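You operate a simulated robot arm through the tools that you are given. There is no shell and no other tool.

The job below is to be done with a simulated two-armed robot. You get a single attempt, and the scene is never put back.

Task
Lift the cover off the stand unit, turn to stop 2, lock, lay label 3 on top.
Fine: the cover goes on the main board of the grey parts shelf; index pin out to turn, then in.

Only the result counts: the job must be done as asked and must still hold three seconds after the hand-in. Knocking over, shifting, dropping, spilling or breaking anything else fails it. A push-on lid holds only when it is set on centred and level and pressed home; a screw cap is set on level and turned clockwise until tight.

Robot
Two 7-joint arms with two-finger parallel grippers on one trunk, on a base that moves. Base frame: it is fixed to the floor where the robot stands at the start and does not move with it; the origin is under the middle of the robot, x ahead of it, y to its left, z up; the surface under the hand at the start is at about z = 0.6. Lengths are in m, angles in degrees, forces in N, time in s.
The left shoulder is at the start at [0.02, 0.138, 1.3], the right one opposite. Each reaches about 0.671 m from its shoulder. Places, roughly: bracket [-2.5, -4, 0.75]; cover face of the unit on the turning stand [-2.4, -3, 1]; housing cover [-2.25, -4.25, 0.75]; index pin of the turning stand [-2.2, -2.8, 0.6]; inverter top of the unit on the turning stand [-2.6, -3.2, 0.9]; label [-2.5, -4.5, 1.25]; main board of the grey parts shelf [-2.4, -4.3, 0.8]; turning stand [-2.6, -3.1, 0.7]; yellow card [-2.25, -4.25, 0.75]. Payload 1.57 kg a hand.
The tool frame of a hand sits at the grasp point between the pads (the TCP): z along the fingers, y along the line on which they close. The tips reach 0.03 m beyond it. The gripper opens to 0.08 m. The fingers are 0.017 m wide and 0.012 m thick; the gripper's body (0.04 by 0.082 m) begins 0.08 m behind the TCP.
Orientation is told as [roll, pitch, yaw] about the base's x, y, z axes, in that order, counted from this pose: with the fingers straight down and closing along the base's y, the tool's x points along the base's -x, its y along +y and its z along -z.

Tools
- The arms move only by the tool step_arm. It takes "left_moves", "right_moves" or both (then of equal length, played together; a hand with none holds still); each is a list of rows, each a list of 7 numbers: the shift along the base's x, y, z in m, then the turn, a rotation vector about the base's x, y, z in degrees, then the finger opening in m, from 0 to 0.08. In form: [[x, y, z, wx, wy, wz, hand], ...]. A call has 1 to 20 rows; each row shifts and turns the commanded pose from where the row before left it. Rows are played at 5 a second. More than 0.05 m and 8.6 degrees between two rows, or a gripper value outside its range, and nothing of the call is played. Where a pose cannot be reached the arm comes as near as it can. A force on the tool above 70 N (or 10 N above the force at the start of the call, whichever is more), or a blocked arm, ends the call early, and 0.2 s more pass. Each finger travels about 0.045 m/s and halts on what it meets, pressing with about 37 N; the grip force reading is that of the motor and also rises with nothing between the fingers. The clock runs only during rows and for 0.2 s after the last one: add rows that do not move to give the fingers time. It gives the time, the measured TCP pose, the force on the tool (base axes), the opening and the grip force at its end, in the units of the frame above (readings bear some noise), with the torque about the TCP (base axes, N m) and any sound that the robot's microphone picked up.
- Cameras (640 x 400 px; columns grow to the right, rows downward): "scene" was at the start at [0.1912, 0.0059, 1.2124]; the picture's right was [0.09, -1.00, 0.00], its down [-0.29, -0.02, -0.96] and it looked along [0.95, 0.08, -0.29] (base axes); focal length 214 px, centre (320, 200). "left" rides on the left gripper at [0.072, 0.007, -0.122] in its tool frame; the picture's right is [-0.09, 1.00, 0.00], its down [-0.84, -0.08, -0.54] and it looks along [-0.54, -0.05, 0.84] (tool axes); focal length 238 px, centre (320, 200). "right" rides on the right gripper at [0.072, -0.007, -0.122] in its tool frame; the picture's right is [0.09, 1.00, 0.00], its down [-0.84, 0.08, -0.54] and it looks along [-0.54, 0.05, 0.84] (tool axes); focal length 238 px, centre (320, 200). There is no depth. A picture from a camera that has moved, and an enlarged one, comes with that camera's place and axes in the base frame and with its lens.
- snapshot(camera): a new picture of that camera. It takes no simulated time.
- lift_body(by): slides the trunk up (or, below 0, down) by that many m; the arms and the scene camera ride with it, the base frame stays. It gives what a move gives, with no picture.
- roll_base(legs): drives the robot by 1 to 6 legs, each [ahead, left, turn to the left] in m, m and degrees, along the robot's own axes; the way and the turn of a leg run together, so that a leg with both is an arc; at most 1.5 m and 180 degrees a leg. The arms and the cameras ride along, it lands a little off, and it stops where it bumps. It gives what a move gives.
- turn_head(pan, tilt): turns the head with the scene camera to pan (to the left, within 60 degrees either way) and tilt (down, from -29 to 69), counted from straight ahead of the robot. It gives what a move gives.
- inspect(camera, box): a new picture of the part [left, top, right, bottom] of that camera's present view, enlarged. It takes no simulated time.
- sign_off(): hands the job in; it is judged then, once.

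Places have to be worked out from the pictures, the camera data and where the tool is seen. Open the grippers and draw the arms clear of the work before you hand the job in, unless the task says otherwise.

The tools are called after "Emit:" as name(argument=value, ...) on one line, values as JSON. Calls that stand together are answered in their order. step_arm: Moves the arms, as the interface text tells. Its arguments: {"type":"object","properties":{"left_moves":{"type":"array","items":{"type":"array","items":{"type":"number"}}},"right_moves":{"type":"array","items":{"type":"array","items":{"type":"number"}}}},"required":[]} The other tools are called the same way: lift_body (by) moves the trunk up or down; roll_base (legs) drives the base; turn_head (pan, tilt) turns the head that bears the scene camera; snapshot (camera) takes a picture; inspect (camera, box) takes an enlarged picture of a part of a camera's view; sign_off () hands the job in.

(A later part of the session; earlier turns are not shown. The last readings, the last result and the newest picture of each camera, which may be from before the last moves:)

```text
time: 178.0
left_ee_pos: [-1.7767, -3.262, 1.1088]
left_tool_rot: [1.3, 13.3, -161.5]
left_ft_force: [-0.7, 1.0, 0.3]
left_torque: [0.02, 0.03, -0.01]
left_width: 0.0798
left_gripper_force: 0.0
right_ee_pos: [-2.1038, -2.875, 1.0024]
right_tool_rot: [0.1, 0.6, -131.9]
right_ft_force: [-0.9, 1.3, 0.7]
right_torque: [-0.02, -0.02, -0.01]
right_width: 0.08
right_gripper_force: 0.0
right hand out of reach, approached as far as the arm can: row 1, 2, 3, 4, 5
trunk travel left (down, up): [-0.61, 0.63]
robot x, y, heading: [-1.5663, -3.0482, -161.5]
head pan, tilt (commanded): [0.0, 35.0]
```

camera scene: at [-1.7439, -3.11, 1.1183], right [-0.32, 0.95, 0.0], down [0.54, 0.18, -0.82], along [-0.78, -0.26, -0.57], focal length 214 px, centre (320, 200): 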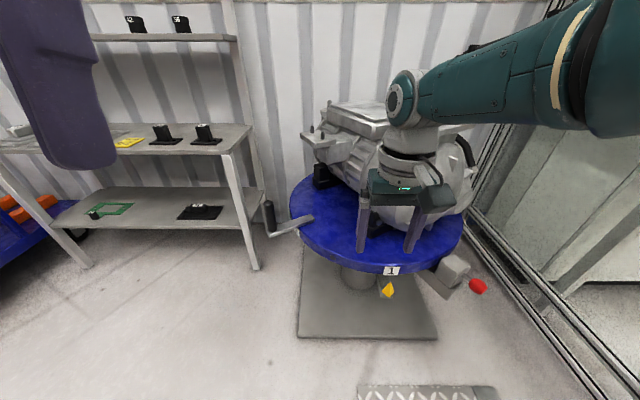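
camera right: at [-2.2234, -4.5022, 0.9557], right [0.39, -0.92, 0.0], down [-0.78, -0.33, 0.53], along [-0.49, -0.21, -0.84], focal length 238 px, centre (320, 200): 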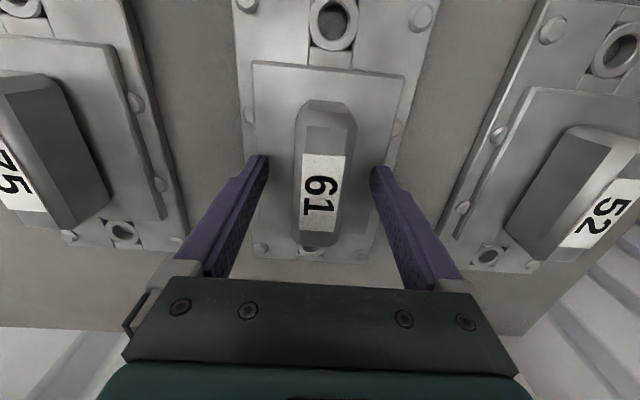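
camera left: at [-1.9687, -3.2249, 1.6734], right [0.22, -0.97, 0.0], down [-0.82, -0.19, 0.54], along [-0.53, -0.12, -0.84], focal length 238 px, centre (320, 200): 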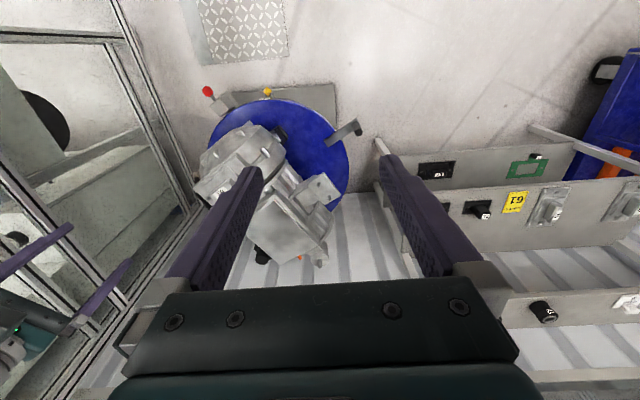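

The arm seems stuck fully stretched. I look at it with the head camera to understand its elbow.

Emit:
turn_head(pan=-45, tilt=0)

Emit:
snapshot(camera="scene")

Emit:
turn_head(pan=50, tilt=0)

Emit:
snapshot(camera="scene")

```text
time: 179.1
left_ee_pos: [-1.7776, -3.2614, 1.1095]
left_tool_rot: [1.3, 13.4, -161.5]
left_ft_force: [0.6, -0.4, 0.2]
left_torque: [0.01, 0.0, 0.01]
left_width: 0.0802
left_gripper_force: 0.0
right_ee_pos: [-2.1047, -2.8736, 1.001]
right_tool_rot: [0.0, 0.6, -131.9]
right_ft_force: [0.0, 0.4, -0.1]
right_torque: [0.02, -0.02, 0.02]
right_width: 0.0799
right_gripper_force: 0.0
trunk travel left (down, up): [-0.61, 0.63]
robot x, y, heading: [-1.564, -3.047, -161.5]
head pan, tilt (commanded): [-45.0, 0.0]
```

```text
taken
camera scene: at [-1.741, -3.0419, 1.1744], right [0.44, 0.9, 0.0], down [0.0, 0.0, -1.0], along [-0.9, 0.44, 0.0], focal length 214 px, centre (320, 200)
```

scene: 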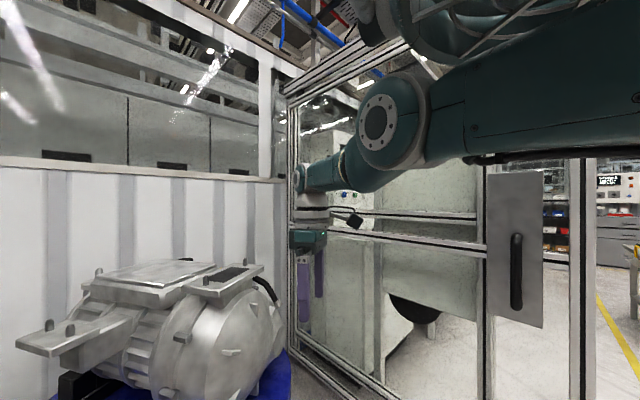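

```text
time: 180.8
left_ee_pos: [-1.7773, -3.2625, 1.1106]
left_tool_rot: [1.3, 13.4, -161.5]
left_ft_force: [-0.2, 0.2, 0.3]
left_torque: [-0.01, -0.01, 0.01]
left_width: 0.08
left_gripper_force: 0.0
right_ee_pos: [-2.1049, -2.8738, 1.0004]
right_tool_rot: [0.2, 0.6, -131.9]
right_ft_force: [-0.7, -0.5, -0.7]
right_torque: [0.0, 0.02, -0.03]
right_width: 0.0801
right_gripper_force: 0.0
trunk travel left (down, up): [-0.61, 0.63]
robot x, y, heading: [-1.5644, -3.0481, -161.3]
head pan, tilt (commanded): [50.0, 0.0]
```

```text
taken
camera scene: at [-1.6933, -3.1657, 1.1745], right [-0.93, 0.37, 0.0], down [0.0, 0.0, -1.0], along [-0.37, -0.93, 0.0], focal length 214 px, centre (320, 200)
```

scene: 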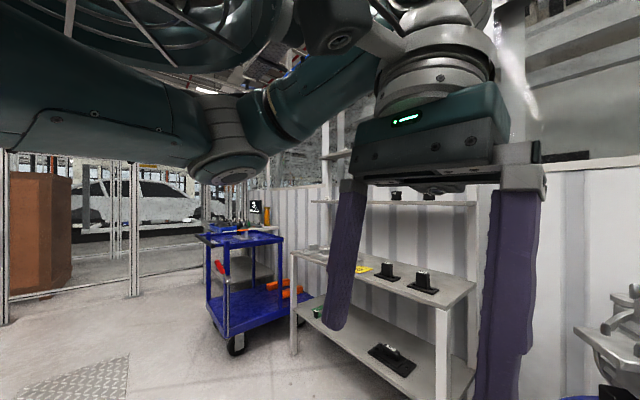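

The right arm is nearly straight at the elbow (a singular pose). I back the base off for room, then command a larger pull-in with settling rows to make the elbow bend.

Emit:
roll_base(legs=[[-0.3, 0, 0]])

Emit:
step_arm(right_moves=[[0.045, -0.01, 0.0, 0, 0, 0, 0.08], [0.045, -0.01, 0.0, 0, 0, 0, 0.08], [0.045, -0.01, 0.0, 0, 0, 0, 0.08], [0.03, -0.01, 0.0, 0, 0, 0, 0.08], [0, 0, 0, 0, 0, 0, 0.08], [0, 0, 0, 0, 0, 0, 0.08], [0, 0, 0, 0, 0, 0, 0.08], [0, 0, 0, 0, 0, 0, 0.08]])

```text
time: 182.9
left_ee_pos: [-1.4939, -3.1666, 1.1095]
left_tool_rot: [1.3, 13.4, -161.5]
left_ft_force: [0.2, 0.2, -0.4]
left_torque: [0.02, 0.01, 0.02]
left_width: 0.0798
left_gripper_force: 0.0
right_ee_pos: [-1.8207, -2.7769, 1.0016]
right_tool_rot: [-0.1, 0.5, -132.0]
right_ft_force: [0.6, -0.3, -0.2]
right_torque: [-0.03, -0.01, -0.02]
right_width: 0.08
right_gripper_force: 0.0
trunk travel left (down, up): [-0.61, 0.63]
robot x, y, heading: [-1.2801, -2.9548, -161.5]
head pan, tilt (commanded): [50.0, 0.0]
```

```text
time: 184.7
left_ee_pos: [-1.4948, -3.1671, 1.109]
left_tool_rot: [1.4, 13.4, -161.7]
left_ft_force: [0.2, -0.4, -0.9]
left_torque: [0.01, 0.0, 0.0]
left_width: 0.0803
left_gripper_force: 0.1
right_ee_pos: [-1.8182, -2.8092, 0.9972]
right_tool_rot: [0.1, 0.6, -132.0]
right_ft_force: [0.7, 0.3, 0.2]
right_torque: [0.04, -0.03, -0.03]
right_width: 0.0799
right_gripper_force: 0.1
right hand out of reach, approached as far as the arm can: row 1, 2, 3, 4
trunk travel left (down, up): [-0.61, 0.63]
robot x, y, heading: [-1.2797, -2.9539, -161.7]
head pan, tilt (commanded): [50.0, 0.0]
```

Only sideways motion got through. I try combining a downward motion with pulling in, since the elbow should flex that way.

Emit:
step_arm(right_moves=[[0.02, 0.006, -0.04, 0, 0, 0, 0.08], [0.02, 0.006, -0.04, 0, 0, 0, 0.08], [0.02, 0.006, -0.04, 0, 0, 0, 0.08], [0.03, 0.01, -0.03, 0, 0, 0, 0.08], [0, 0, 0, 0, 0, 0, 0.08]])

```text
time: 185.9
left_ee_pos: [-1.494, -3.1666, 1.1104]
left_tool_rot: [1.3, 13.4, -161.5]
left_ft_force: [0.4, 0.0, -0.3]
left_torque: [0.0, -0.01, 0.01]
left_width: 0.0801
left_gripper_force: 0.0
right_ee_pos: [-1.7783, -2.7828, 0.8305]
right_tool_rot: [0.2, 0.6, -132.0]
right_ft_force: [-0.2, -0.2, -0.1]
right_torque: [0.01, 0.0, 0.03]
right_width: 0.0799
right_gripper_force: 0.1
right hand out of reach, approached as far as the arm can: row 1, 2, 3, 4
trunk travel left (down, up): [-0.61, 0.63]
robot x, y, heading: [-1.2798, -2.9553, -161.5]
head pan, tilt (commanded): [50.0, 0.0]
```

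Still stretched. I try turning the yaw back to neutral and moving the hand leftward/inward across the body to let the elbow unfold differently.

Emit:
step_arm(right_moves=[[0.014, -0.042, 0, 0, 0, -7.5, 0.08], [0.014, -0.042, 0, 0, 0, -7.5, 0.08], [0.014, -0.042, 0, 0, 0, -7.5, 0.08], [0.014, -0.042, 0, 0, 0, -7.5, 0.08], [0.03, -0.03, 0, 0, 0, 0, 0.08], [0.03, -0.03, 0, 0, 0, 0, 0.08], [0, 0, 0, 0, 0, 0, 0.08]])

```text
time: 187.5
left_ee_pos: [-1.493, -3.1673, 1.1098]
left_tool_rot: [1.3, 13.4, -161.6]
left_ft_force: [0.2, -0.2, -0.8]
left_torque: [0.01, -0.03, 0.0]
left_width: 0.08
left_gripper_force: 0.1
right_ee_pos: [-1.6851, -3.0216, 0.818]
right_tool_rot: [0.0, 0.7, -162.0]
right_ft_force: [-0.3, -1.0, -0.5]
right_torque: [0.02, -0.02, -0.01]
right_width: 0.0798
right_gripper_force: 0.0
right hand out of reach, approached as far as the arm can: row 1, 2, 5, 6
trunk travel left (down, up): [-0.61, 0.63]
robot x, y, heading: [-1.2819, -2.9546, -161.4]
head pan, tilt (commanded): [50.0, 0.0]
```

The distance has shortened: moving across to the left flexes the elbow. I continue inward and back.

Emit:
step_arm(right_moves=[[0.04, -0.005, 0.0, 0, 0, 0, 0.08], [0.04, 0.0, 0.0, 0, 0, 0, 0.08], [0.03, 0.01, 0.02, 0, 0, 0, 0.08], [0, 0, 0, 0, 0, 0, 0.08]])

```text
time: 188.5
left_ee_pos: [-1.4936, -3.1669, 1.1097]
left_tool_rot: [1.3, 13.4, -161.6]
left_ft_force: [-0.5, -0.4, -0.2]
left_torque: [0.01, 0.02, 0.02]
left_width: 0.08
left_gripper_force: 0.1
right_ee_pos: [-1.6366, -3.0579, 0.796]
right_tool_rot: [0.1, 0.7, -162.0]
right_ft_force: [0.2, 0.9, -0.4]
right_torque: [0.0, 0.0, 0.0]
right_width: 0.0801
right_gripper_force: 0.1
right hand out of reach, approached as far as the arm can: row 1, 2, 3
trunk travel left (down, up): [-0.61, 0.63]
robot x, y, heading: [-1.2815, -2.9526, -161.6]
head pan, tilt (commanded): [50.0, 0.0]
```

The hand follows slowly along a curved limit. I try raising it with pull-in from this new side.

Emit:
step_arm(right_moves=[[0.02, 0.005, 0.04, 0, 0, 0, 0.08], [0.02, 0.005, 0.04, 0, 0, 0, 0.08], [0.02, 0.005, 0.04, 0, 0, 0, 0.08], [0.02, 0.005, 0.04, 0, 0, 0, 0.08], [0, 0, 0, 0, 0, 0, 0.08]])

Emit:
turn_head(pan=-40, tilt=10)

Emit:
snapshot(camera="scene")

```text
time: 189.7
left_ee_pos: [-1.4935, -3.1663, 1.1105]
left_tool_rot: [1.3, 13.4, -161.6]
left_ft_force: [-0.1, -0.1, -0.6]
left_torque: [0.0, -0.02, -0.03]
left_width: 0.0803
left_gripper_force: 0.1
right_ee_pos: [-1.6744, -3.0775, 0.8865]
right_tool_rot: [0.1, 0.6, -162.0]
right_ft_force: [-1.0, -0.7, 0.0]
right_torque: [0.02, 0.02, -0.03]
right_width: 0.08
right_gripper_force: 0.1
right hand out of reach, approached as far as the arm can: row 1, 2, 3, 4
trunk travel left (down, up): [-0.61, 0.63]
robot x, y, heading: [-1.2801, -2.9534, -161.6]
head pan, tilt (commanded): [50.0, 0.0]
```

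```text
time: 191.3
left_ee_pos: [-1.4935, -3.1668, 1.1093]
left_tool_rot: [1.4, 13.4, -161.5]
left_ft_force: [0.2, -0.7, -0.1]
left_torque: [-0.03, 0.01, 0.02]
left_width: 0.0799
left_gripper_force: 0.0
right_ee_pos: [-1.6769, -3.074, 0.8871]
right_tool_rot: [-0.2, 0.7, -162.5]
right_ft_force: [0.1, -0.9, 0.7]
right_torque: [0.01, 0.0, 0.01]
right_width: 0.0802
right_gripper_force: 0.0
trunk travel left (down, up): [-0.61, 0.63]
robot x, y, heading: [-1.2808, -2.952, -161.5]
head pan, tilt (commanded): [-40.0, 10.0]
```

```text
taken
camera scene: at [-1.4492, -3.0422, 1.1648], right [-0.61, 0.8, 0.0], down [0.08, 0.06, -0.99], along [-0.79, -0.6, -0.11], focal length 214 px, centre (320, 200)
```

scene: 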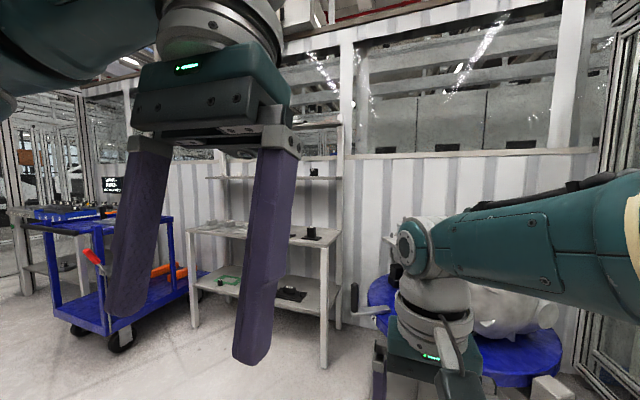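

The head is still swinging and the right arm remains near-straight. I use hand pitch to work the elbow: tilt the fingers forward 40° with the TCP held, so the wrist must retreat.

Emit:
step_arm(right_moves=[[0, 0, 0, -2.5, 7.6, 0, 0.08], [0, 0, 0, -2.5, 7.6, 0, 0.08], [0, 0, 0, -2.5, 7.6, 0, 0.08], [0, 0, 0, -2.5, 7.6, 0, 0.08], [0, 0, 0, -2.5, 7.6, 0, 0.08], [0, 0, 0, 0, 0, 0, 0.08]])

Emit:
snapshot(camera="scene")

```text
time: 192.9
left_ee_pos: [-1.4932, -3.1664, 1.1098]
left_tool_rot: [1.3, 13.4, -161.7]
left_ft_force: [-0.4, -0.2, 0.4]
left_torque: [-0.01, -0.01, 0.01]
left_width: 0.08
left_gripper_force: 0.0
right_ee_pos: [-1.7927, -3.072, 0.8509]
right_tool_rot: [-2.3, -41.0, -163.7]
right_ft_force: [0.2, 0.7, 0.6]
right_torque: [-0.02, -0.01, 0.03]
right_width: 0.0802
right_gripper_force: 0.1
right hand out of reach, approached as far as the arm can: row 1, 2, 3, 4, 5
trunk travel left (down, up): [-0.61, 0.63]
robot x, y, heading: [-1.2812, -2.9522, -161.5]
head pan, tilt (commanded): [-40.0, 10.0]
stopped in row 6 (right hand): the arm was blocked; the commanded pose is now the measured one
```

```text
taken
camera scene: at [-1.4566, -3.0339, 1.1454], right [-0.51, 0.86, 0.0], down [0.27, 0.16, -0.95], along [-0.82, -0.49, -0.31], focal length 214 px, centre (320, 200)
```

scene: 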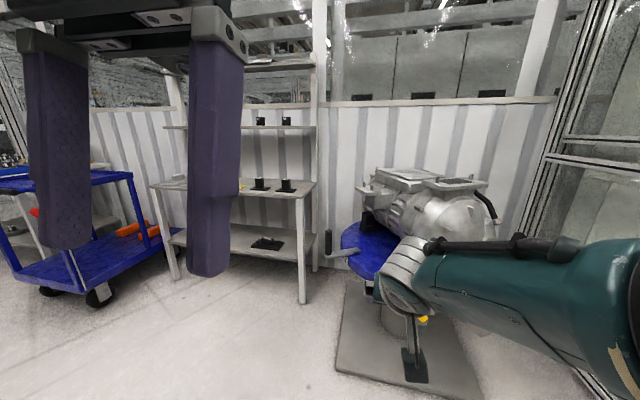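

The head was held off its command by the right arm crossing in front of it. I swing the right arm back to the right and un-tilt it.

Emit:
step_arm(right_moves=[[-0.0143, 0.0427, 0, 2.6, -7.8, 0, 0.08], [-0.0143, 0.0427, 0, 2.6, -7.8, 0, 0.08], [-0.0143, 0.0427, 0, 2.6, -7.8, 0, 0.08], [-0.0143, 0.0427, 0, 2.6, -7.8, 0, 0.08], [-0.0143, 0.0427, 0, 2.6, -7.8, 0, 0.08], [0, 0, 0, 0, 0, 0, 0.08]])

Emit:
turn_head(pan=-40, tilt=10)

Emit:
snapshot(camera="scene")

```text
time: 194.3
left_ee_pos: [-1.4932, -3.1668, 1.1099]
left_tool_rot: [1.2, 13.4, -161.6]
left_ft_force: [0.9, -0.3, 0.4]
left_torque: [-0.01, -0.01, 0.03]
left_width: 0.0801
left_gripper_force: 0.0
right_ee_pos: [-1.7896, -2.8656, 0.8434]
right_tool_rot: [-2.5, -3.4, -162.9]
right_ft_force: [-0.7, -0.5, -0.1]
right_torque: [-0.01, 0.02, 0.04]
right_width: 0.0801
right_gripper_force: 0.1
right hand out of reach, approached as far as the arm can: row 1, 2, 3, 4, 5
trunk travel left (down, up): [-0.61, 0.63]
robot x, y, heading: [-1.2809, -2.9561, -161.3]
head pan, tilt (commanded): [-40.0, 10.0]
```

```text
time: 194.9
left_ee_pos: [-1.4934, -3.1669, 1.1099]
left_tool_rot: [1.4, 13.4, -161.7]
left_ft_force: [0.3, 0.2, 0.1]
left_torque: [0.01, -0.02, -0.02]
left_width: 0.0803
left_gripper_force: 0.0
right_ee_pos: [-1.7898, -2.867, 0.8433]
right_tool_rot: [-2.6, -3.4, -162.8]
right_ft_force: [0.2, 0.7, 0.4]
right_torque: [0.01, 0.0, 0.02]
right_width: 0.08
right_gripper_force: 0.1
trunk travel left (down, up): [-0.61, 0.63]
robot x, y, heading: [-1.2749, -2.9515, -161.8]
head pan, tilt (commanded): [-40.0, 10.0]
```

```text
taken
camera scene: at [-1.4624, -2.9523, 1.1584], right [0.37, 0.93, 0.0], down [0.16, -0.06, -0.98], along [-0.92, 0.36, -0.17], focal length 214 px, centre (320, 200)
```

scene: 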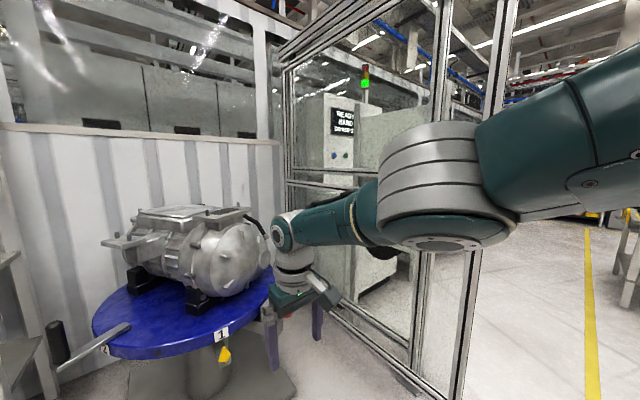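

Now the elbow points outward to the right with a slight bend. I pull straight toward the shoulder over several rows to make it fold.

Emit:
step_arm(right_moves=[[0.041, -0.005, 0.018, 0, 0, 0, 0.08], [0.041, -0.005, 0.018, 0, 0, 0, 0.08], [0.041, -0.005, 0.018, 0, 0, 0, 0.08], [0.041, -0.005, 0.018, 0, 0, 0, 0.08], [0.041, -0.005, 0.018, 0, 0, 0, 0.08], [0.041, -0.005, 0.018, 0, 0, 0, 0.08], [0.041, -0.005, 0.018, 0, 0, 0, 0.08], [0.041, -0.005, 0.018, 0, 0, 0, 0.08], [0, 0, 0, 0, 0, 0, 0.08]])

```text
time: 196.9
left_ee_pos: [-1.4933, -3.1661, 1.1096]
left_tool_rot: [1.3, 13.5, -161.6]
left_ft_force: [0.3, 0.1, 0.4]
left_torque: [0.01, -0.01, 0.02]
left_width: 0.0802
left_gripper_force: 0.1
right_ee_pos: [-1.4949, -2.9298, 0.992]
right_tool_rot: [-0.2, -5.8, -167.7]
right_ft_force: [0.0, -0.7, 0.2]
right_torque: [-0.01, 0.0, -0.02]
right_width: 0.0798
right_gripper_force: 0.0
right hand out of reach, approached as far as the arm can: row 8
trunk travel left (down, up): [-0.61, 0.63]
robot x, y, heading: [-1.276, -2.9521, -161.6]
head pan, tilt (commanded): [-40.0, 10.0]
```

The elbow folded and the arm is free again. I set the right hand to a comfortable pose (0.32 ahead, 0.25 right, yaw −132°).

Emit:
step_arm(right_moves=[[-0.0329, 0.0228, 0.008, 0.25, -1.13, 7.1, 0.08], [-0.0329, 0.0228, 0.008, 0.25, -1.13, 7.1, 0.08], [-0.0329, 0.0228, 0.008, 0.25, -1.13, 7.1, 0.08], [-0.0329, 0.0228, 0.008, 0.25, -1.13, 7.1, 0.08], [-0.0329, 0.0228, 0.008, 0.25, -1.13, 7.1, 0.08], [0, 0, 0, 0, 0, 0, 0.08]])

```text
time: 198.3
left_ee_pos: [-1.4919, -3.1663, 1.1096]
left_tool_rot: [1.4, 13.3, -161.7]
left_ft_force: [-0.3, 0.4, 0.4]
left_torque: [0.02, 0.01, 0.0]
left_width: 0.0801
left_gripper_force: 0.0
right_ee_pos: [-1.6385, -2.8115, 1.0228]
right_tool_rot: [-0.3, 1.8, -127.3]
right_ft_force: [-0.3, -0.3, 0.2]
right_torque: [0.01, -0.03, -0.01]
right_width: 0.08
right_gripper_force: 0.0
trunk travel left (down, up): [-0.61, 0.63]
robot x, y, heading: [-1.28, -2.9537, -161.3]
head pan, tilt (commanded): [-40.0, 10.0]
```

That pose was reached exactly. I fine-tune it (6 cm further ahead, yaw −132°), then lower the trunk 0.3 m.

Emit:
step_arm(right_moves=[[-0.0284, -0.0096, 0, -0.7, 0.55, -2.35, 0.08], [-0.0284, -0.0096, 0, -0.7, 0.55, -2.35, 0.08], [0, 0, 0, 0, 0, 0, 0.08]])

Emit:
lift_body(by=-0.3)

Emit:
roll_base(legs=[[0.36, -0.2, -0.5]])

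Emit:
turn_head(pan=-20, tilt=30)

Emit:
snapshot(camera="scene")

Emit:
snapshot(camera="right")

```text
time: 199.1
left_ee_pos: [-1.4937, -3.1664, 1.1094]
left_tool_rot: [1.2, 13.4, -161.6]
left_ft_force: [-0.6, -0.5, 0.6]
left_torque: [0.01, -0.02, 0.02]
left_width: 0.0801
left_gripper_force: 0.0
right_ee_pos: [-1.6961, -2.8306, 1.0216]
right_tool_rot: [-0.2, 0.0, -131.9]
right_ft_force: [-0.1, 0.3, 1.0]
right_torque: [0.01, -0.02, -0.01]
right_width: 0.0798
right_gripper_force: 0.0
trunk travel left (down, up): [-0.61, 0.63]
robot x, y, heading: [-1.2802, -2.9504, -161.6]
head pan, tilt (commanded): [-40.0, 10.0]
```

```text
time: 202.1
left_ee_pos: [-1.4927, -3.1661, 0.8092]
left_tool_rot: [1.3, 13.4, -161.7]
left_ft_force: [0.4, -0.7, 0.5]
left_torque: [0.02, 0.02, 0.02]
left_width: 0.0801
left_gripper_force: 0.1
right_ee_pos: [-1.6955, -2.8314, 0.7207]
right_tool_rot: [-0.3, 0.0, -131.9]
right_ft_force: [0.2, -0.4, -0.4]
right_torque: [0.0, -0.02, 0.04]
right_width: 0.0802
right_gripper_force: 0.1
trunk travel left (down, up): [-0.31, 0.93]
robot x, y, heading: [-1.2792, -2.9519, -161.4]
head pan, tilt (commanded): [-40.0, 10.0]
```

```text
time: 204.7
left_ee_pos: [-1.8992, -3.088, 0.8106]
left_tool_rot: [1.3, 13.3, -162.0]
left_ft_force: [-0.6, -0.3, -0.1]
left_torque: [-0.02, -0.02, 0.02]
left_width: 0.0801
left_gripper_force: 0.0
right_ee_pos: [-2.099, -2.7515, 0.7223]
right_tool_rot: [-0.3, 0.0, -132.5]
right_ft_force: [0.8, -0.4, 0.0]
right_torque: [-0.02, -0.03, -0.02]
right_width: 0.08
right_gripper_force: 0.0
trunk travel left (down, up): [-0.31, 0.93]
robot x, y, heading: [-1.6828, -2.8729, -162.0]
head pan, tilt (commanded): [-40.0, 10.0]
```

```text
time: 205.5
left_ee_pos: [-1.8981, -3.0884, 0.8088]
left_tool_rot: [1.2, 13.3, -162.0]
left_ft_force: [-0.5, -0.1, 0.2]
left_torque: [0.0, 0.02, 0.02]
left_width: 0.0802
left_gripper_force: 0.1
right_ee_pos: [-2.0989, -2.7503, 0.7215]
right_tool_rot: [-0.3, 0.0, -132.5]
right_ft_force: [0.8, -0.1, -0.1]
right_torque: [0.02, 0.0, 0.01]
right_width: 0.0803
right_gripper_force: 0.1
trunk travel left (down, up): [-0.31, 0.93]
robot x, y, heading: [-1.6865, -2.8731, -161.8]
head pan, tilt (commanded): [-20.0, 30.0]
```

```text
taken
camera scene: at [-1.8712, -2.905, 0.8262], right [0.03, 1.0, 0.0], down [0.5, -0.02, -0.87], along [-0.87, 0.03, -0.5], focal length 214 px, centre (320, 200)
```

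scene: 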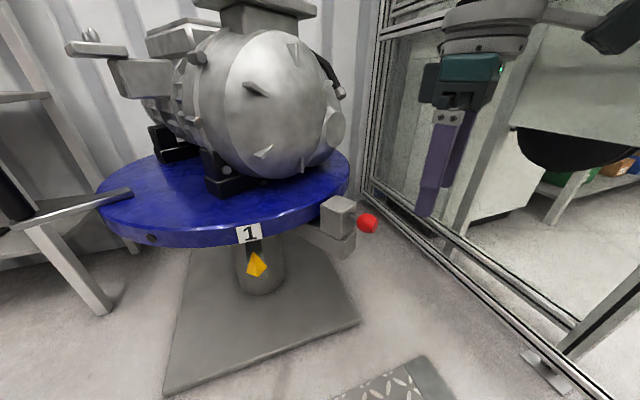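

```text
taken
camera right: at [-2.0555, -2.6947, 0.8444], right [0.8, -0.6, 0.0], down [-0.51, -0.67, 0.54], along [-0.33, -0.43, -0.84], focal length 238 px, centre (320, 200)
```

right: 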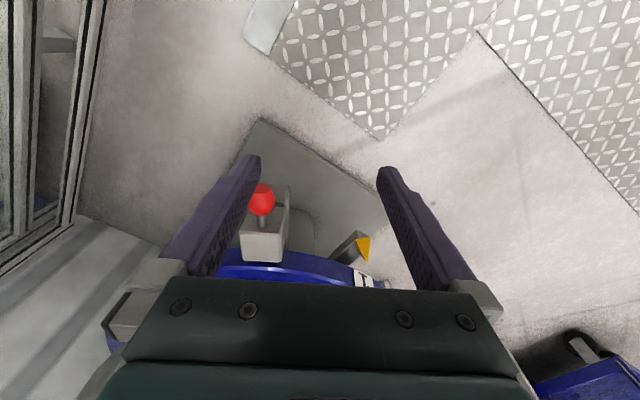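

Triangulation puts the knob at about (-2.230,-2.794,0.5625), 36 mm across, axis at 48°. The hand is exactly 13.8 cm short; I drive forward by that, still 10 cm above it.

Emit:
roll_base(legs=[[0.138, 0, 0]])

Emit:
snapshot(camera="scene")

Emit:
snapshot(camera="right")

```text
time: 206.8
left_ee_pos: [-2.0295, -3.1298, 0.81]
left_tool_rot: [1.4, 13.3, -162.0]
left_ft_force: [0.0, -0.7, 1.0]
left_torque: [0.0, 0.01, 0.01]
left_width: 0.08
left_gripper_force: 0.1
right_ee_pos: [-2.2293, -2.7926, 0.7212]
right_tool_rot: [-0.3, 0.0, -132.3]
right_ft_force: [0.6, -0.5, 0.4]
right_torque: [0.01, -0.03, -0.01]
right_width: 0.0801
right_gripper_force: 0.1
trunk travel left (down, up): [-0.31, 0.93]
robot x, y, heading: [-1.8146, -2.9171, -161.8]
head pan, tilt (commanded): [-20.0, 30.0]
```

```text
taken
camera scene: at [-2.001, -2.9476, 0.8261], right [0.03, 1.0, 0.0], down [0.5, -0.02, -0.87], along [-0.87, 0.03, -0.5], focal length 214 px, centre (320, 200)
```

scene: 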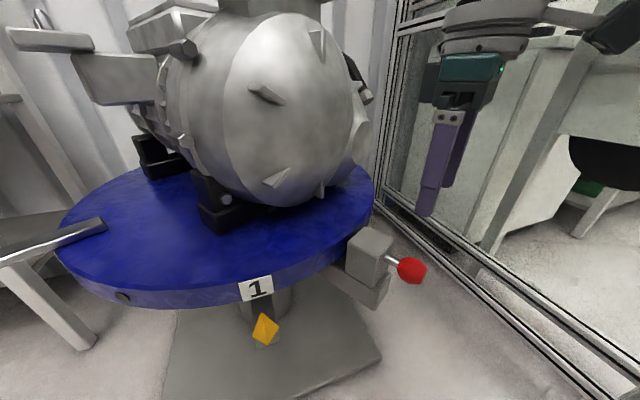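

```text
taken
camera right: at [-2.1853, -2.7373, 0.8444], right [0.8, -0.6, 0.0], down [-0.5, -0.67, 0.54], along [-0.33, -0.43, -0.84], focal length 238 px, centre (320, 200)
```

right: 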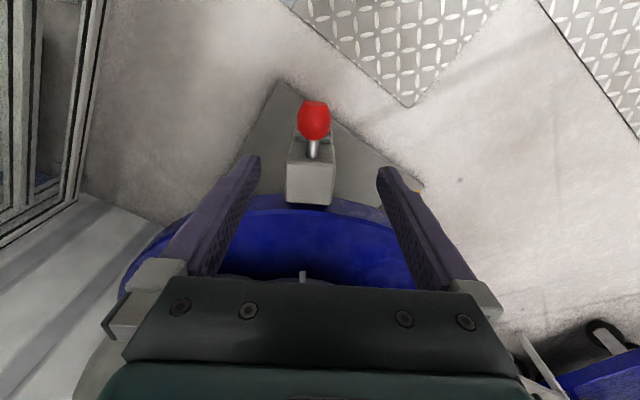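

The hand is centred over the knob within ~3 mm. I lower the trunk 12 cm and check.

Emit:
lift_body(by=-0.12)

Emit:
snapshot(camera="right")

Emit:
snapshot(camera="scene")

```text
time: 208.3
left_ee_pos: [-2.0291, -3.1299, 0.6907]
left_tool_rot: [1.2, 13.3, -161.9]
left_ft_force: [-0.2, 0.2, 0.5]
left_torque: [-0.02, 0.02, -0.04]
left_width: 0.0801
left_gripper_force: 0.1
right_ee_pos: [-2.2289, -2.7934, 0.6008]
right_tool_rot: [-0.3, 0.0, -132.4]
right_ft_force: [0.3, 0.6, 0.6]
right_torque: [-0.03, 0.0, 0.02]
right_width: 0.0797
right_gripper_force: 0.1
trunk travel left (down, up): [-0.19, 1.05]
robot x, y, heading: [-1.813, -2.9202, -161.9]
head pan, tilt (commanded): [-20.0, 30.0]
```

```text
taken
camera right: at [-2.1851, -2.7372, 0.7244], right [0.8, -0.6, 0.0], down [-0.5, -0.67, 0.54], along [-0.33, -0.43, -0.84], focal length 238 px, centre (320, 200)
```

right: 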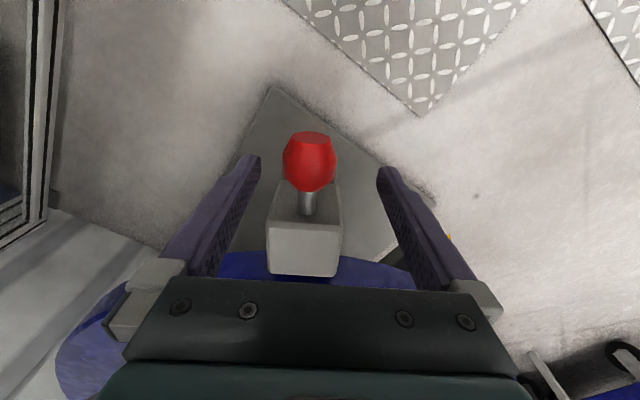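

```text
taken
camera scene: at [-2.0008, -2.9476, 0.7061], right [0.03, 1.0, 0.0], down [0.5, -0.02, -0.87], along [-0.87, 0.03, -0.5], focal length 214 px, centre (320, 200)
```

scene: 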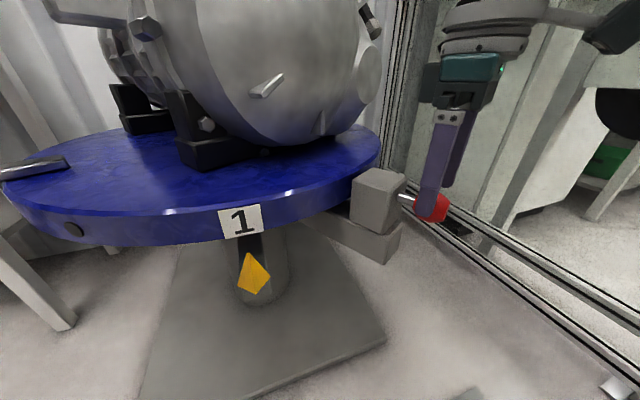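

The knob sits ~8 mm off-centre between the fingers. I shift the hand by (-6,+6) mm, then lower the last 3.7 cm.

Emit:
step_arm(right_moves=[[-0.0063, 0.0057, 0, 0, 0, 0, 0.08], [0, 0, 0, 0, 0, 0, 0.08]])

Emit:
lift_body(by=-0.037)

Emit:
snapshot(camera="right")

Emit:
snapshot(camera="scene")

```text
time: 208.9
left_ee_pos: [-2.0288, -3.1303, 0.6893]
left_tool_rot: [1.4, 13.4, -162.0]
left_ft_force: [-0.1, 0.4, -1.1]
left_torque: [0.03, 0.03, -0.04]
left_width: 0.0805
left_gripper_force: 0.1
right_ee_pos: [-2.2349, -2.7882, 0.6005]
right_tool_rot: [-0.2, 0.2, -132.3]
right_ft_force: [0.1, 0.6, -0.7]
right_torque: [0.0, -0.02, 0.02]
right_width: 0.0802
right_gripper_force: 0.1
trunk travel left (down, up): [-0.19, 1.05]
robot x, y, heading: [-1.8164, -2.9163, -162.0]
head pan, tilt (commanded): [-20.0, 30.0]
```

```text
time: 209.7
left_ee_pos: [-2.0295, -3.1314, 0.653]
left_tool_rot: [1.3, 13.4, -162.0]
left_ft_force: [-1.4, 0.2, -0.1]
left_torque: [-0.01, -0.02, 0.0]
left_width: 0.0801
left_gripper_force: 0.1
right_ee_pos: [-2.2339, -2.7887, 0.5641]
right_tool_rot: [-0.3, 0.0, -132.5]
right_ft_force: [0.1, -0.4, 0.2]
right_torque: [-0.02, 0.0, 0.02]
right_width: 0.0801
right_gripper_force: 0.1
trunk travel left (down, up): [-0.153, 1.087]
robot x, y, heading: [-1.8121, -2.9207, -161.7]
head pan, tilt (commanded): [-20.0, 30.0]
```

```text
taken
camera right: at [-2.1913, -2.7316, 0.6873], right [0.8, -0.6, 0.0], down [-0.5, -0.67, 0.54], along [-0.33, -0.43, -0.84], focal length 238 px, centre (320, 200)
```

right: 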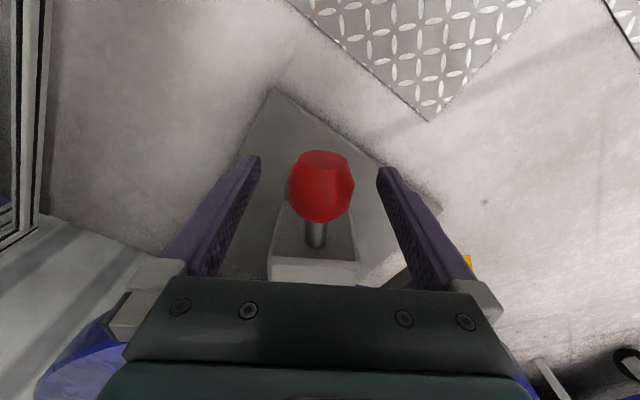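

```text
taken
camera scene: at [-2.0009, -2.9476, 0.6691], right [0.03, 1.0, 0.0], down [0.5, -0.02, -0.87], along [-0.87, 0.03, -0.5], focal length 214 px, centre (320, 200)
```

scene: 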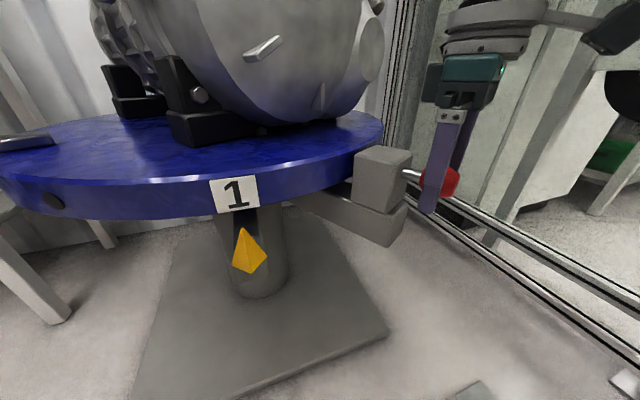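

The knob is centred between the fingers at TCP height. I close the right gripper on it.

Emit:
step_arm(right_moves=[[0, 0, 0, 0, 0, 0, 0.05], [0, 0, 0, 0, 0, 0, 0.03], [0, 0, 0, 0, 0, 0, 0.0], [0, 0, 0, 0, 0, 0, 0.0], [0, 0, 0, 0, 0, 0, 0.0], [0, 0, 0, 0, 0, 0, 0.0]])

Emit:
snapshot(camera="right")

```text
time: 211.1
left_ee_pos: [-2.028, -3.13, 0.6538]
left_tool_rot: [1.4, 13.4, -161.9]
left_ft_force: [0.4, -0.7, -0.2]
left_torque: [-0.02, 0.0, 0.02]
left_width: 0.0802
left_gripper_force: 0.1
right_ee_pos: [-2.2341, -2.789, 0.5641]
right_tool_rot: [-0.3, 0.0, -132.3]
right_ft_force: [0.5, -1.8, 0.9]
right_torque: [0.02, -0.06, 0.01]
right_width: 0.0407
right_gripper_force: 45.3
trunk travel left (down, up): [-0.153, 1.087]
robot x, y, heading: [-1.8134, -2.915, -161.9]
head pan, tilt (commanded): [-20.0, 30.0]
```

```text
taken
camera right: at [-2.1909, -2.7318, 0.6872], right [0.8, -0.6, 0.0], down [-0.51, -0.67, 0.54], along [-0.33, -0.43, -0.84], focal length 238 px, centre (320, 200)
```

right: 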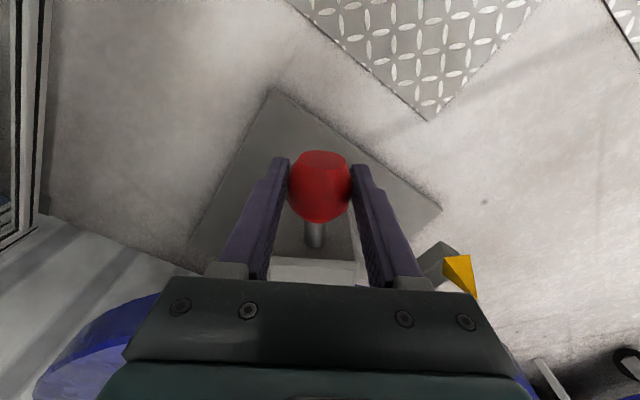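

The knob is held (41 mm, balanced forces). I pull outward along the 48° axis in small steps, 3 cm.

Emit:
step_arm(right_moves=[[0.0054, 0.0059, 0, 0, 0, 0, 0.0], [0.0054, 0.0059, 0, 0, 0, 0, 0.0], [0.0054, 0.0059, 0, 0, 0, 0, 0.0], [0.0054, 0.0059, 0, 0, 0, 0, 0.0], [0, 0, 0, 0, 0, 0, 0.0]])

Emit:
snapshot(camera="right")

Emit:
inspect(camera="scene", box=[320, 120, 500, 260])

```text
time: 212.3
left_ee_pos: [-2.0314, -3.1317, 0.6526]
left_tool_rot: [1.4, 13.4, -161.8]
left_ft_force: [-0.2, 1.0, 0.6]
left_torque: [0.03, -0.01, 0.01]
left_width: 0.0799
left_gripper_force: 0.1
right_ee_pos: [-2.2131, -2.7654, 0.5647]
right_tool_rot: [-0.3, -0.1, -132.4]
right_ft_force: [-6.2, -3.7, -10.7]
right_torque: [-0.23, 0.21, 0.04]
right_width: 0.041
right_gripper_force: 45.5
trunk travel left (down, up): [-0.153, 1.087]
robot x, y, heading: [-1.8137, -2.9189, -161.9]
head pan, tilt (commanded): [-20.0, 30.0]
```

```text
taken
camera right: at [-2.1705, -2.7093, 0.6871], right [0.8, -0.6, 0.0], down [-0.5, -0.67, 0.54], along [-0.33, -0.43, -0.84], focal length 238 px, centre (320, 200)
```

right: 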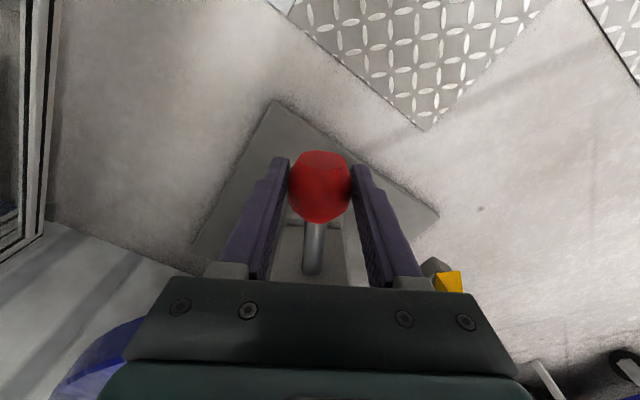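

```text
2.86 times, centred on (410, 190) of scene
camera zoom: at [-2.002, -2.9492, 0.6692], right [0.03, 1.0, 0.0], down [0.5, -0.02, -0.87], along [-0.87, 0.03, -0.5], focal length 613 px, centre (63, 229)
```

zoom: 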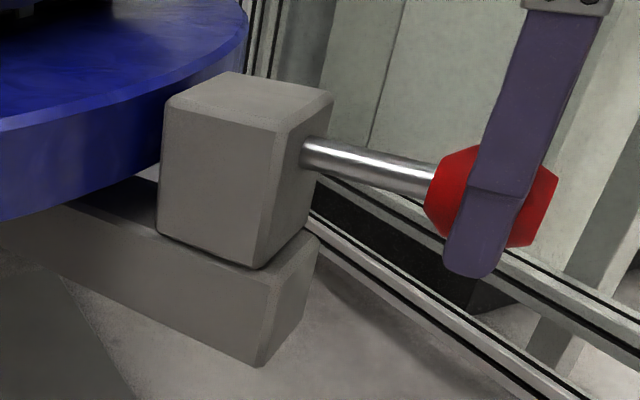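

The pin is out 3.2 cm and slides with about 7 N. I pull another 1.5 cm, easing down 1 mm since there's some vertical load.

Emit:
step_arm(right_moves=[[0.0034, 0.0037, -0.0007, 0, 0, 0, 0.0], [0.0034, 0.0037, -0.0007, 0, 0, 0, 0.0], [0.0034, 0.0037, 0, 0, 0, 0, 0.0], [0, 0, 0, 0, 0, 0, 0.0]])

Emit:
inspect(camera="scene", box=[320, 120, 500, 260])

```text
time: 213.3
left_ee_pos: [-2.0377, -3.1383, 0.6553]
left_tool_rot: [1.6, 13.0, -161.9]
left_ft_force: [0.5, -0.6, -0.4]
left_torque: [0.01, 0.02, 0.04]
left_width: 0.08
left_gripper_force: 0.1
right_ee_pos: [-2.2134, -2.764, 0.5645]
right_tool_rot: [-0.2, -1.2, -132.3]
right_ft_force: [-29.3, -22.4, -18.0]
right_torque: [-0.1, 0.37, 0.16]
right_width: 0.0411
right_gripper_force: 45.4
trunk travel left (down, up): [-0.153, 1.087]
robot x, y, heading: [-1.8119, -2.9161, -161.7]
head pan, tilt (commanded): [-20.0, 30.0]
```

```text
2.86 times, centred on (410, 190) of scene
camera zoom: at [-2.0089, -2.9559, 0.6705], right [0.03, 1.0, -0.01], down [0.49, -0.02, -0.87], along [-0.87, 0.02, -0.49], focal length 613 px, centre (63, 229)
```

zoom: 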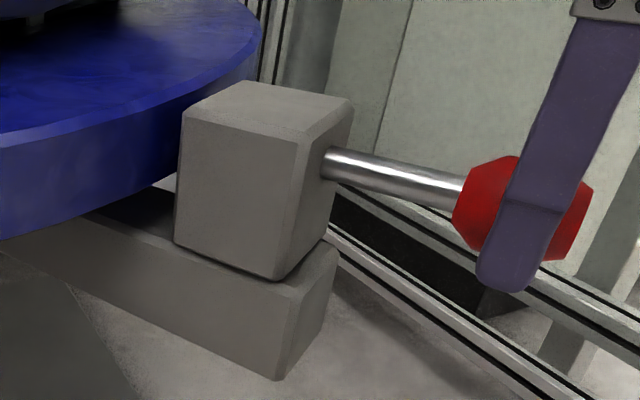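

It is against its end stop (37 N), so fully out at about 3.1 cm. I relax the pull by 1.1 cm of command and read the forces.

Emit:
step_arm(right_moves=[[-0.004, -0.0045, 0, 0, 0, 0, 0.0], [-0.0045, -0.005, 0, 0, 0, 0, 0.0], [0, 0, 0, 0, 0, 0, 0.0], [0, 0, 0, 0, 0, 0, 0.0]])

```text
time: 214.3
left_ee_pos: [-2.0309, -3.1325, 0.6542]
left_tool_rot: [1.4, 13.3, -161.9]
left_ft_force: [-0.8, -0.3, 0.0]
left_torque: [-0.01, 0.02, -0.05]
left_width: 0.08
left_gripper_force: 0.1
right_ee_pos: [-2.2133, -2.764, 0.5639]
right_tool_rot: [-0.3, -0.2, -132.4]
right_ft_force: [2.6, -8.7, 30.6]
right_torque: [-0.42, 0.0, -0.11]
right_width: 0.041
right_gripper_force: 45.0
trunk travel left (down, up): [-0.153, 1.087]
robot x, y, heading: [-1.8165, -2.922, -162.1]
head pan, tilt (commanded): [-20.0, 30.0]
```

There's a 30 N upward reaction from my 1.4 mm downward command; I raise the command by 1.5 mm to relax it.

Emit:
step_arm(right_moves=[[0, 0, 0.0012, 0, 0, 0, 0.0], [0, 0, 0, 0, 0, 0, 0.0]])

```text
time: 214.9
left_ee_pos: [-2.0302, -3.1319, 0.6527]
left_tool_rot: [1.4, 13.3, -161.8]
left_ft_force: [0.4, 0.0, -0.9]
left_torque: [0.01, -0.01, 0.02]
left_width: 0.08
left_gripper_force: 0.0
right_ee_pos: [-2.2139, -2.7646, 0.5644]
right_tool_rot: [-0.2, -0.1, -132.4]
right_ft_force: [3.6, -8.6, 29.8]
right_torque: [-0.26, 0.2, -0.02]
right_width: 0.0408
right_gripper_force: 44.8
trunk travel left (down, up): [-0.153, 1.087]
robot x, y, heading: [-1.8116, -2.9155, -162.0]
head pan, tilt (commanded): [-20.0, 30.0]
```

Still 30 N up; I raise by another 3 mm.

Emit:
step_arm(right_moves=[[0, 0, 0.0015, 0, 0, 0, 0.0], [0, 0, 0.0015, 0, 0, 0, 0.0], [0, 0, 0, 0, 0, 0, 0.0]])

```text
time: 215.7
left_ee_pos: [-2.0317, -3.1329, 0.654]
left_tool_rot: [1.4, 13.2, -161.9]
left_ft_force: [0.1, -0.6, -0.9]
left_torque: [-0.02, 0.02, -0.02]
left_width: 0.0799
left_gripper_force: 0.0
right_ee_pos: [-2.2131, -2.7658, 0.5649]
right_tool_rot: [-0.3, 0.2, -132.4]
right_ft_force: [-13.6, -3.8, -28.2]
right_torque: [-0.41, 0.59, 0.16]
right_width: 0.0408
right_gripper_force: 45.3
trunk travel left (down, up): [-0.153, 1.087]
robot x, y, heading: [-1.8184, -2.9205, -162.0]
head pan, tilt (commanded): [-20.0, 30.0]
```

Stiffness is ~20 N/mm; I go back down 1.4 mm and in 0.7 mm to neutralise before releasing.

Emit:
step_arm(right_moves=[[-0.0004, -0.0002, -0.0014, 0, 0, 0, 0.0], [0, 0, 0, 0, 0, 0, 0.0]])

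```text
time: 216.3
left_ee_pos: [-2.031, -3.1326, 0.6532]
left_tool_rot: [1.4, 13.3, -161.9]
left_ft_force: [-0.4, 0.3, -0.3]
left_torque: [-0.01, -0.02, -0.01]
left_width: 0.0801
left_gripper_force: 0.3
right_ee_pos: [-2.2139, -2.7653, 0.5632]
right_tool_rot: [-0.2, 0.2, -132.4]
right_ft_force: [-14.4, -3.7, -32.1]
right_torque: [0.44, -0.39, -0.12]
right_width: 0.0409
right_gripper_force: 44.8
trunk travel left (down, up): [-0.153, 1.087]
robot x, y, heading: [-1.8146, -2.9174, -161.9]
head pan, tilt (commanded): [-20.0, 30.0]
```

Stick-slip on the pads; nothing critical. I open the gripper to see whether the pin stays out by itself.

Emit:
step_arm(right_moves=[[0, 0, 0, 0, 0, 0, 0.06], [0, 0, 0, 0, 0, 0, 0.08], [0, 0, 0, 0, 0, 0, 0.08], [0, 0, 0, 0, 0, 0, 0.08]])

Emit:
inspect(camera="scene", box=[320, 120, 500, 260])

Emit:
snapshot(camera="right")

```text
time: 217.3
left_ee_pos: [-2.0289, -3.1299, 0.6528]
left_tool_rot: [1.4, 13.4, -162.0]
left_ft_force: [0.2, 0.4, 1.6]
left_torque: [-0.01, 0.03, 0.01]
left_width: 0.0797
left_gripper_force: 0.0
right_ee_pos: [-2.2121, -2.7632, 0.5653]
right_tool_rot: [-0.4, 0.1, -132.3]
right_ft_force: [0.1, -0.2, -0.1]
right_torque: [0.0, 0.01, -0.01]
right_width: 0.0801
right_gripper_force: 0.0
trunk travel left (down, up): [-0.153, 1.087]
robot x, y, heading: [-1.8157, -2.9147, -161.9]
head pan, tilt (commanded): [-20.0, 30.0]
```

```text
2.86 times, centred on (410, 190) of scene
camera zoom: at [-2.0008, -2.9477, 0.6691], right [0.03, 1.0, 0.0], down [0.5, -0.02, -0.87], along [-0.87, 0.03, -0.5], focal length 613 px, centre (63, 229)
```

zoom: 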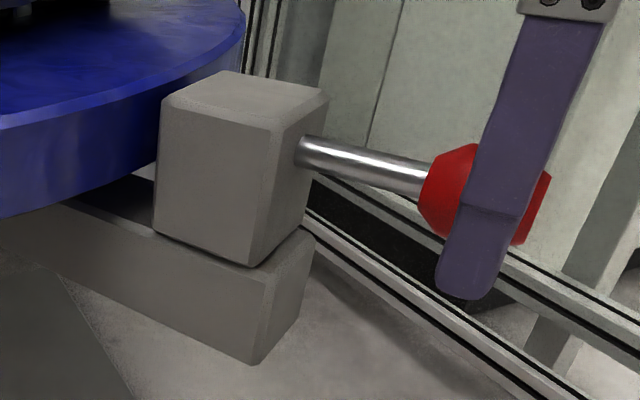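

```text
taken
camera right: at [-2.1684, -2.7068, 0.6886], right [0.8, -0.6, 0.0], down [-0.5, -0.67, 0.54], along [-0.33, -0.43, -0.84], focal length 238 px, centre (320, 200)
```

right: 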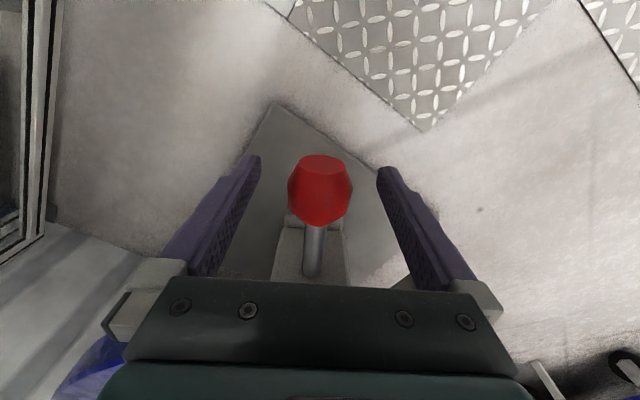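

The pin stays out on its own. I raise the trunk 12 cm to clear the knob and back off 15 cm, then set both hands for the handle work.

Emit:
lift_body(by=0.14)

Emit:
roll_base(legs=[[-0.15, 0, 0]])

Emit:
step_arm(right_moves=[[0.035, 0.022, 0.02, 0, 0, 0, 0.08], [0.035, 0.022, 0.02, 0, 0, 0, 0.08], [0.035, 0.022, 0.02, 0, 0, 0, 0.08], [0, 0, 0, 0, 0, 0, 0.08]], left_moves=[[-0.038, -0.0124, 0.01, -1.39, 4.25, 0, 0.08], [-0.038, -0.0124, 0.01, -1.39, 4.25, 0, 0.08], [-0.038, -0.0124, 0.01, -1.39, 4.25, 0, 0.08], [0, 0, 0, 0, 0, 0, 0.08]])

```text
time: 219.0
left_ee_pos: [-2.0285, -3.1293, 0.7913]
left_tool_rot: [1.3, 13.4, -161.9]
left_ft_force: [-0.5, 0.6, 0.4]
left_torque: [-0.06, 0.02, 0.01]
left_width: 0.0798
left_gripper_force: 0.1
right_ee_pos: [-2.2124, -2.7635, 0.7065]
right_tool_rot: [-0.4, 0.0, -132.3]
right_ft_force: [-0.4, 0.0, 0.2]
right_torque: [0.02, -0.01, 0.03]
right_width: 0.0798
right_gripper_force: 0.0
trunk travel left (down, up): [-0.293, 0.947]
robot x, y, heading: [-1.8157, -2.9157, -162.1]
head pan, tilt (commanded): [-20.0, 30.0]
```

```text
time: 220.4
left_ee_pos: [-1.8865, -3.0839, 0.7917]
left_tool_rot: [1.3, 13.4, -161.9]
left_ft_force: [0.4, 0.8, -0.7]
left_torque: [0.0, 0.01, 0.03]
left_width: 0.08
left_gripper_force: 0.0
right_ee_pos: [-2.0684, -2.7157, 0.7047]
right_tool_rot: [-0.3, -0.1, -132.4]
right_ft_force: [0.0, -0.1, 0.3]
right_torque: [-0.02, 0.01, -0.01]
right_width: 0.0799
right_gripper_force: 0.0
trunk travel left (down, up): [-0.293, 0.947]
robot x, y, heading: [-1.6709, -2.8705, -162.0]
head pan, tilt (commanded): [-20.0, 30.0]
```

```text
time: 221.4
left_ee_pos: [-1.9989, -3.1221, 0.8165]
left_tool_rot: [1.3, 0.6, -161.6]
left_ft_force: [-0.3, -0.4, 0.9]
left_torque: [-0.01, 0.0, -0.03]
left_width: 0.0802
left_gripper_force: 0.1
right_ee_pos: [-1.9513, -2.6481, 0.7515]
right_tool_rot: [2.3, 3.6, -131.9]
right_ft_force: [-0.2, -0.8, -0.3]
right_torque: [0.02, 0.01, 0.02]
right_width: 0.0801
right_gripper_force: 0.0
trunk travel left (down, up): [-0.293, 0.947]
robot x, y, heading: [-1.6723, -2.8671, -161.7]
head pan, tilt (commanded): [-20.0, 30.0]
```

Both hands are well posed. I slide left 0.236 m and forward 0.2 m toward the handle, hands above it, then check.

Emit:
roll_base(legs=[[0, 0.236, 0], [0.2, 0, 0]])

Emit:
step_arm(left_moves=[[-0.0285, -0.0094, 0, -0.5, 0.3, 0, 0.08], [0, 0, 0, 0, 0, 0, 0.08]])

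Emit:
turn_head(pan=20, tilt=35)

Emit:
snapshot(camera="scene")

Emit:
snapshot(camera="left")

```text
time: 224.3
left_ee_pos: [-2.1142, -3.4078, 0.8161]
left_tool_rot: [1.4, 0.8, -161.8]
left_ft_force: [-0.1, -0.5, 0.1]
left_torque: [-0.01, 0.01, 0.04]
left_width: 0.08
left_gripper_force: 0.1
right_ee_pos: [-2.0673, -2.9355, 0.7505]
right_tool_rot: [2.1, 3.8, -131.9]
right_ft_force: [-1.0, -0.1, 0.1]
right_torque: [0.03, -0.04, -0.01]
right_width: 0.08
right_gripper_force: 0.0
trunk travel left (down, up): [-0.293, 0.947]
robot x, y, heading: [-1.7846, -3.1585, -161.6]
head pan, tilt (commanded): [-20.0, 30.0]
```

```text
time: 224.9
left_ee_pos: [-2.1401, -3.4201, 0.8105]
left_tool_rot: [1.8, 1.0, -161.4]
left_ft_force: [-0.5, 0.4, 0.7]
left_torque: [0.0, 0.03, -0.01]
left_width: 0.0801
left_gripper_force: 0.1
right_ee_pos: [-2.0665, -2.9355, 0.7518]
right_tool_rot: [2.1, 4.0, -131.8]
right_ft_force: [0.2, 0.0, -0.2]
right_torque: [-0.03, 0.02, 0.0]
right_width: 0.0799
right_gripper_force: 0.0
trunk travel left (down, up): [-0.293, 0.947]
robot x, y, heading: [-1.7834, -3.1549, -161.6]
head pan, tilt (commanded): [-20.0, 30.0]
```

```text
time: 226.0
left_ee_pos: [-2.139, -3.4192, 0.8116]
left_tool_rot: [1.8, 0.9, -161.8]
left_ft_force: [-0.8, 0.2, 0.3]
left_torque: [-0.02, 0.0, 0.04]
left_width: 0.0798
left_gripper_force: 0.1
right_ee_pos: [-2.0662, -2.9359, 0.7504]
right_tool_rot: [2.3, 4.0, -131.9]
right_ft_force: [-0.2, 0.2, 0.5]
right_torque: [0.03, 0.0, 0.0]
right_width: 0.08
right_gripper_force: 0.0
trunk travel left (down, up): [-0.293, 0.947]
robot x, y, heading: [-1.7832, -3.1577, -162.0]
head pan, tilt (commanded): [20.0, 35.0]
```

```text
taken
camera scene: at [-1.9508, -3.2456, 0.8013], right [-0.62, 0.79, 0.0], down [0.45, 0.36, -0.82], along [-0.64, -0.51, -0.57], focal length 214 px, centre (320, 200)
```

scene: 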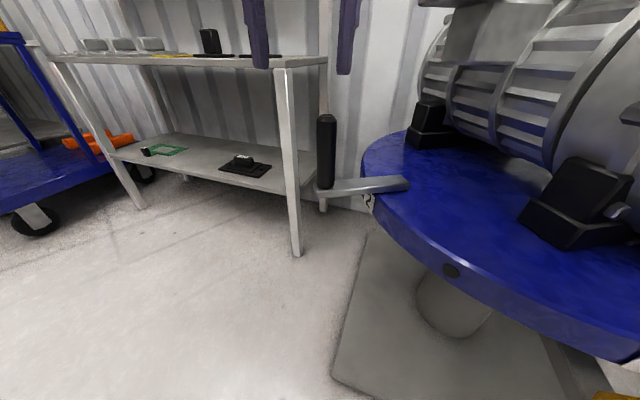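

```text
taken
camera left: at [-2.0724, -3.3994, 0.9355], right [0.23, -0.97, 0.03], down [-0.83, -0.18, 0.53], along [-0.51, -0.14, -0.85], focal length 238 px, centre (320, 200)
```

left: 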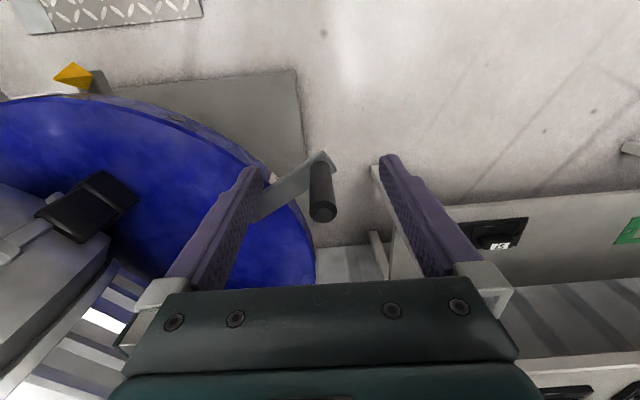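

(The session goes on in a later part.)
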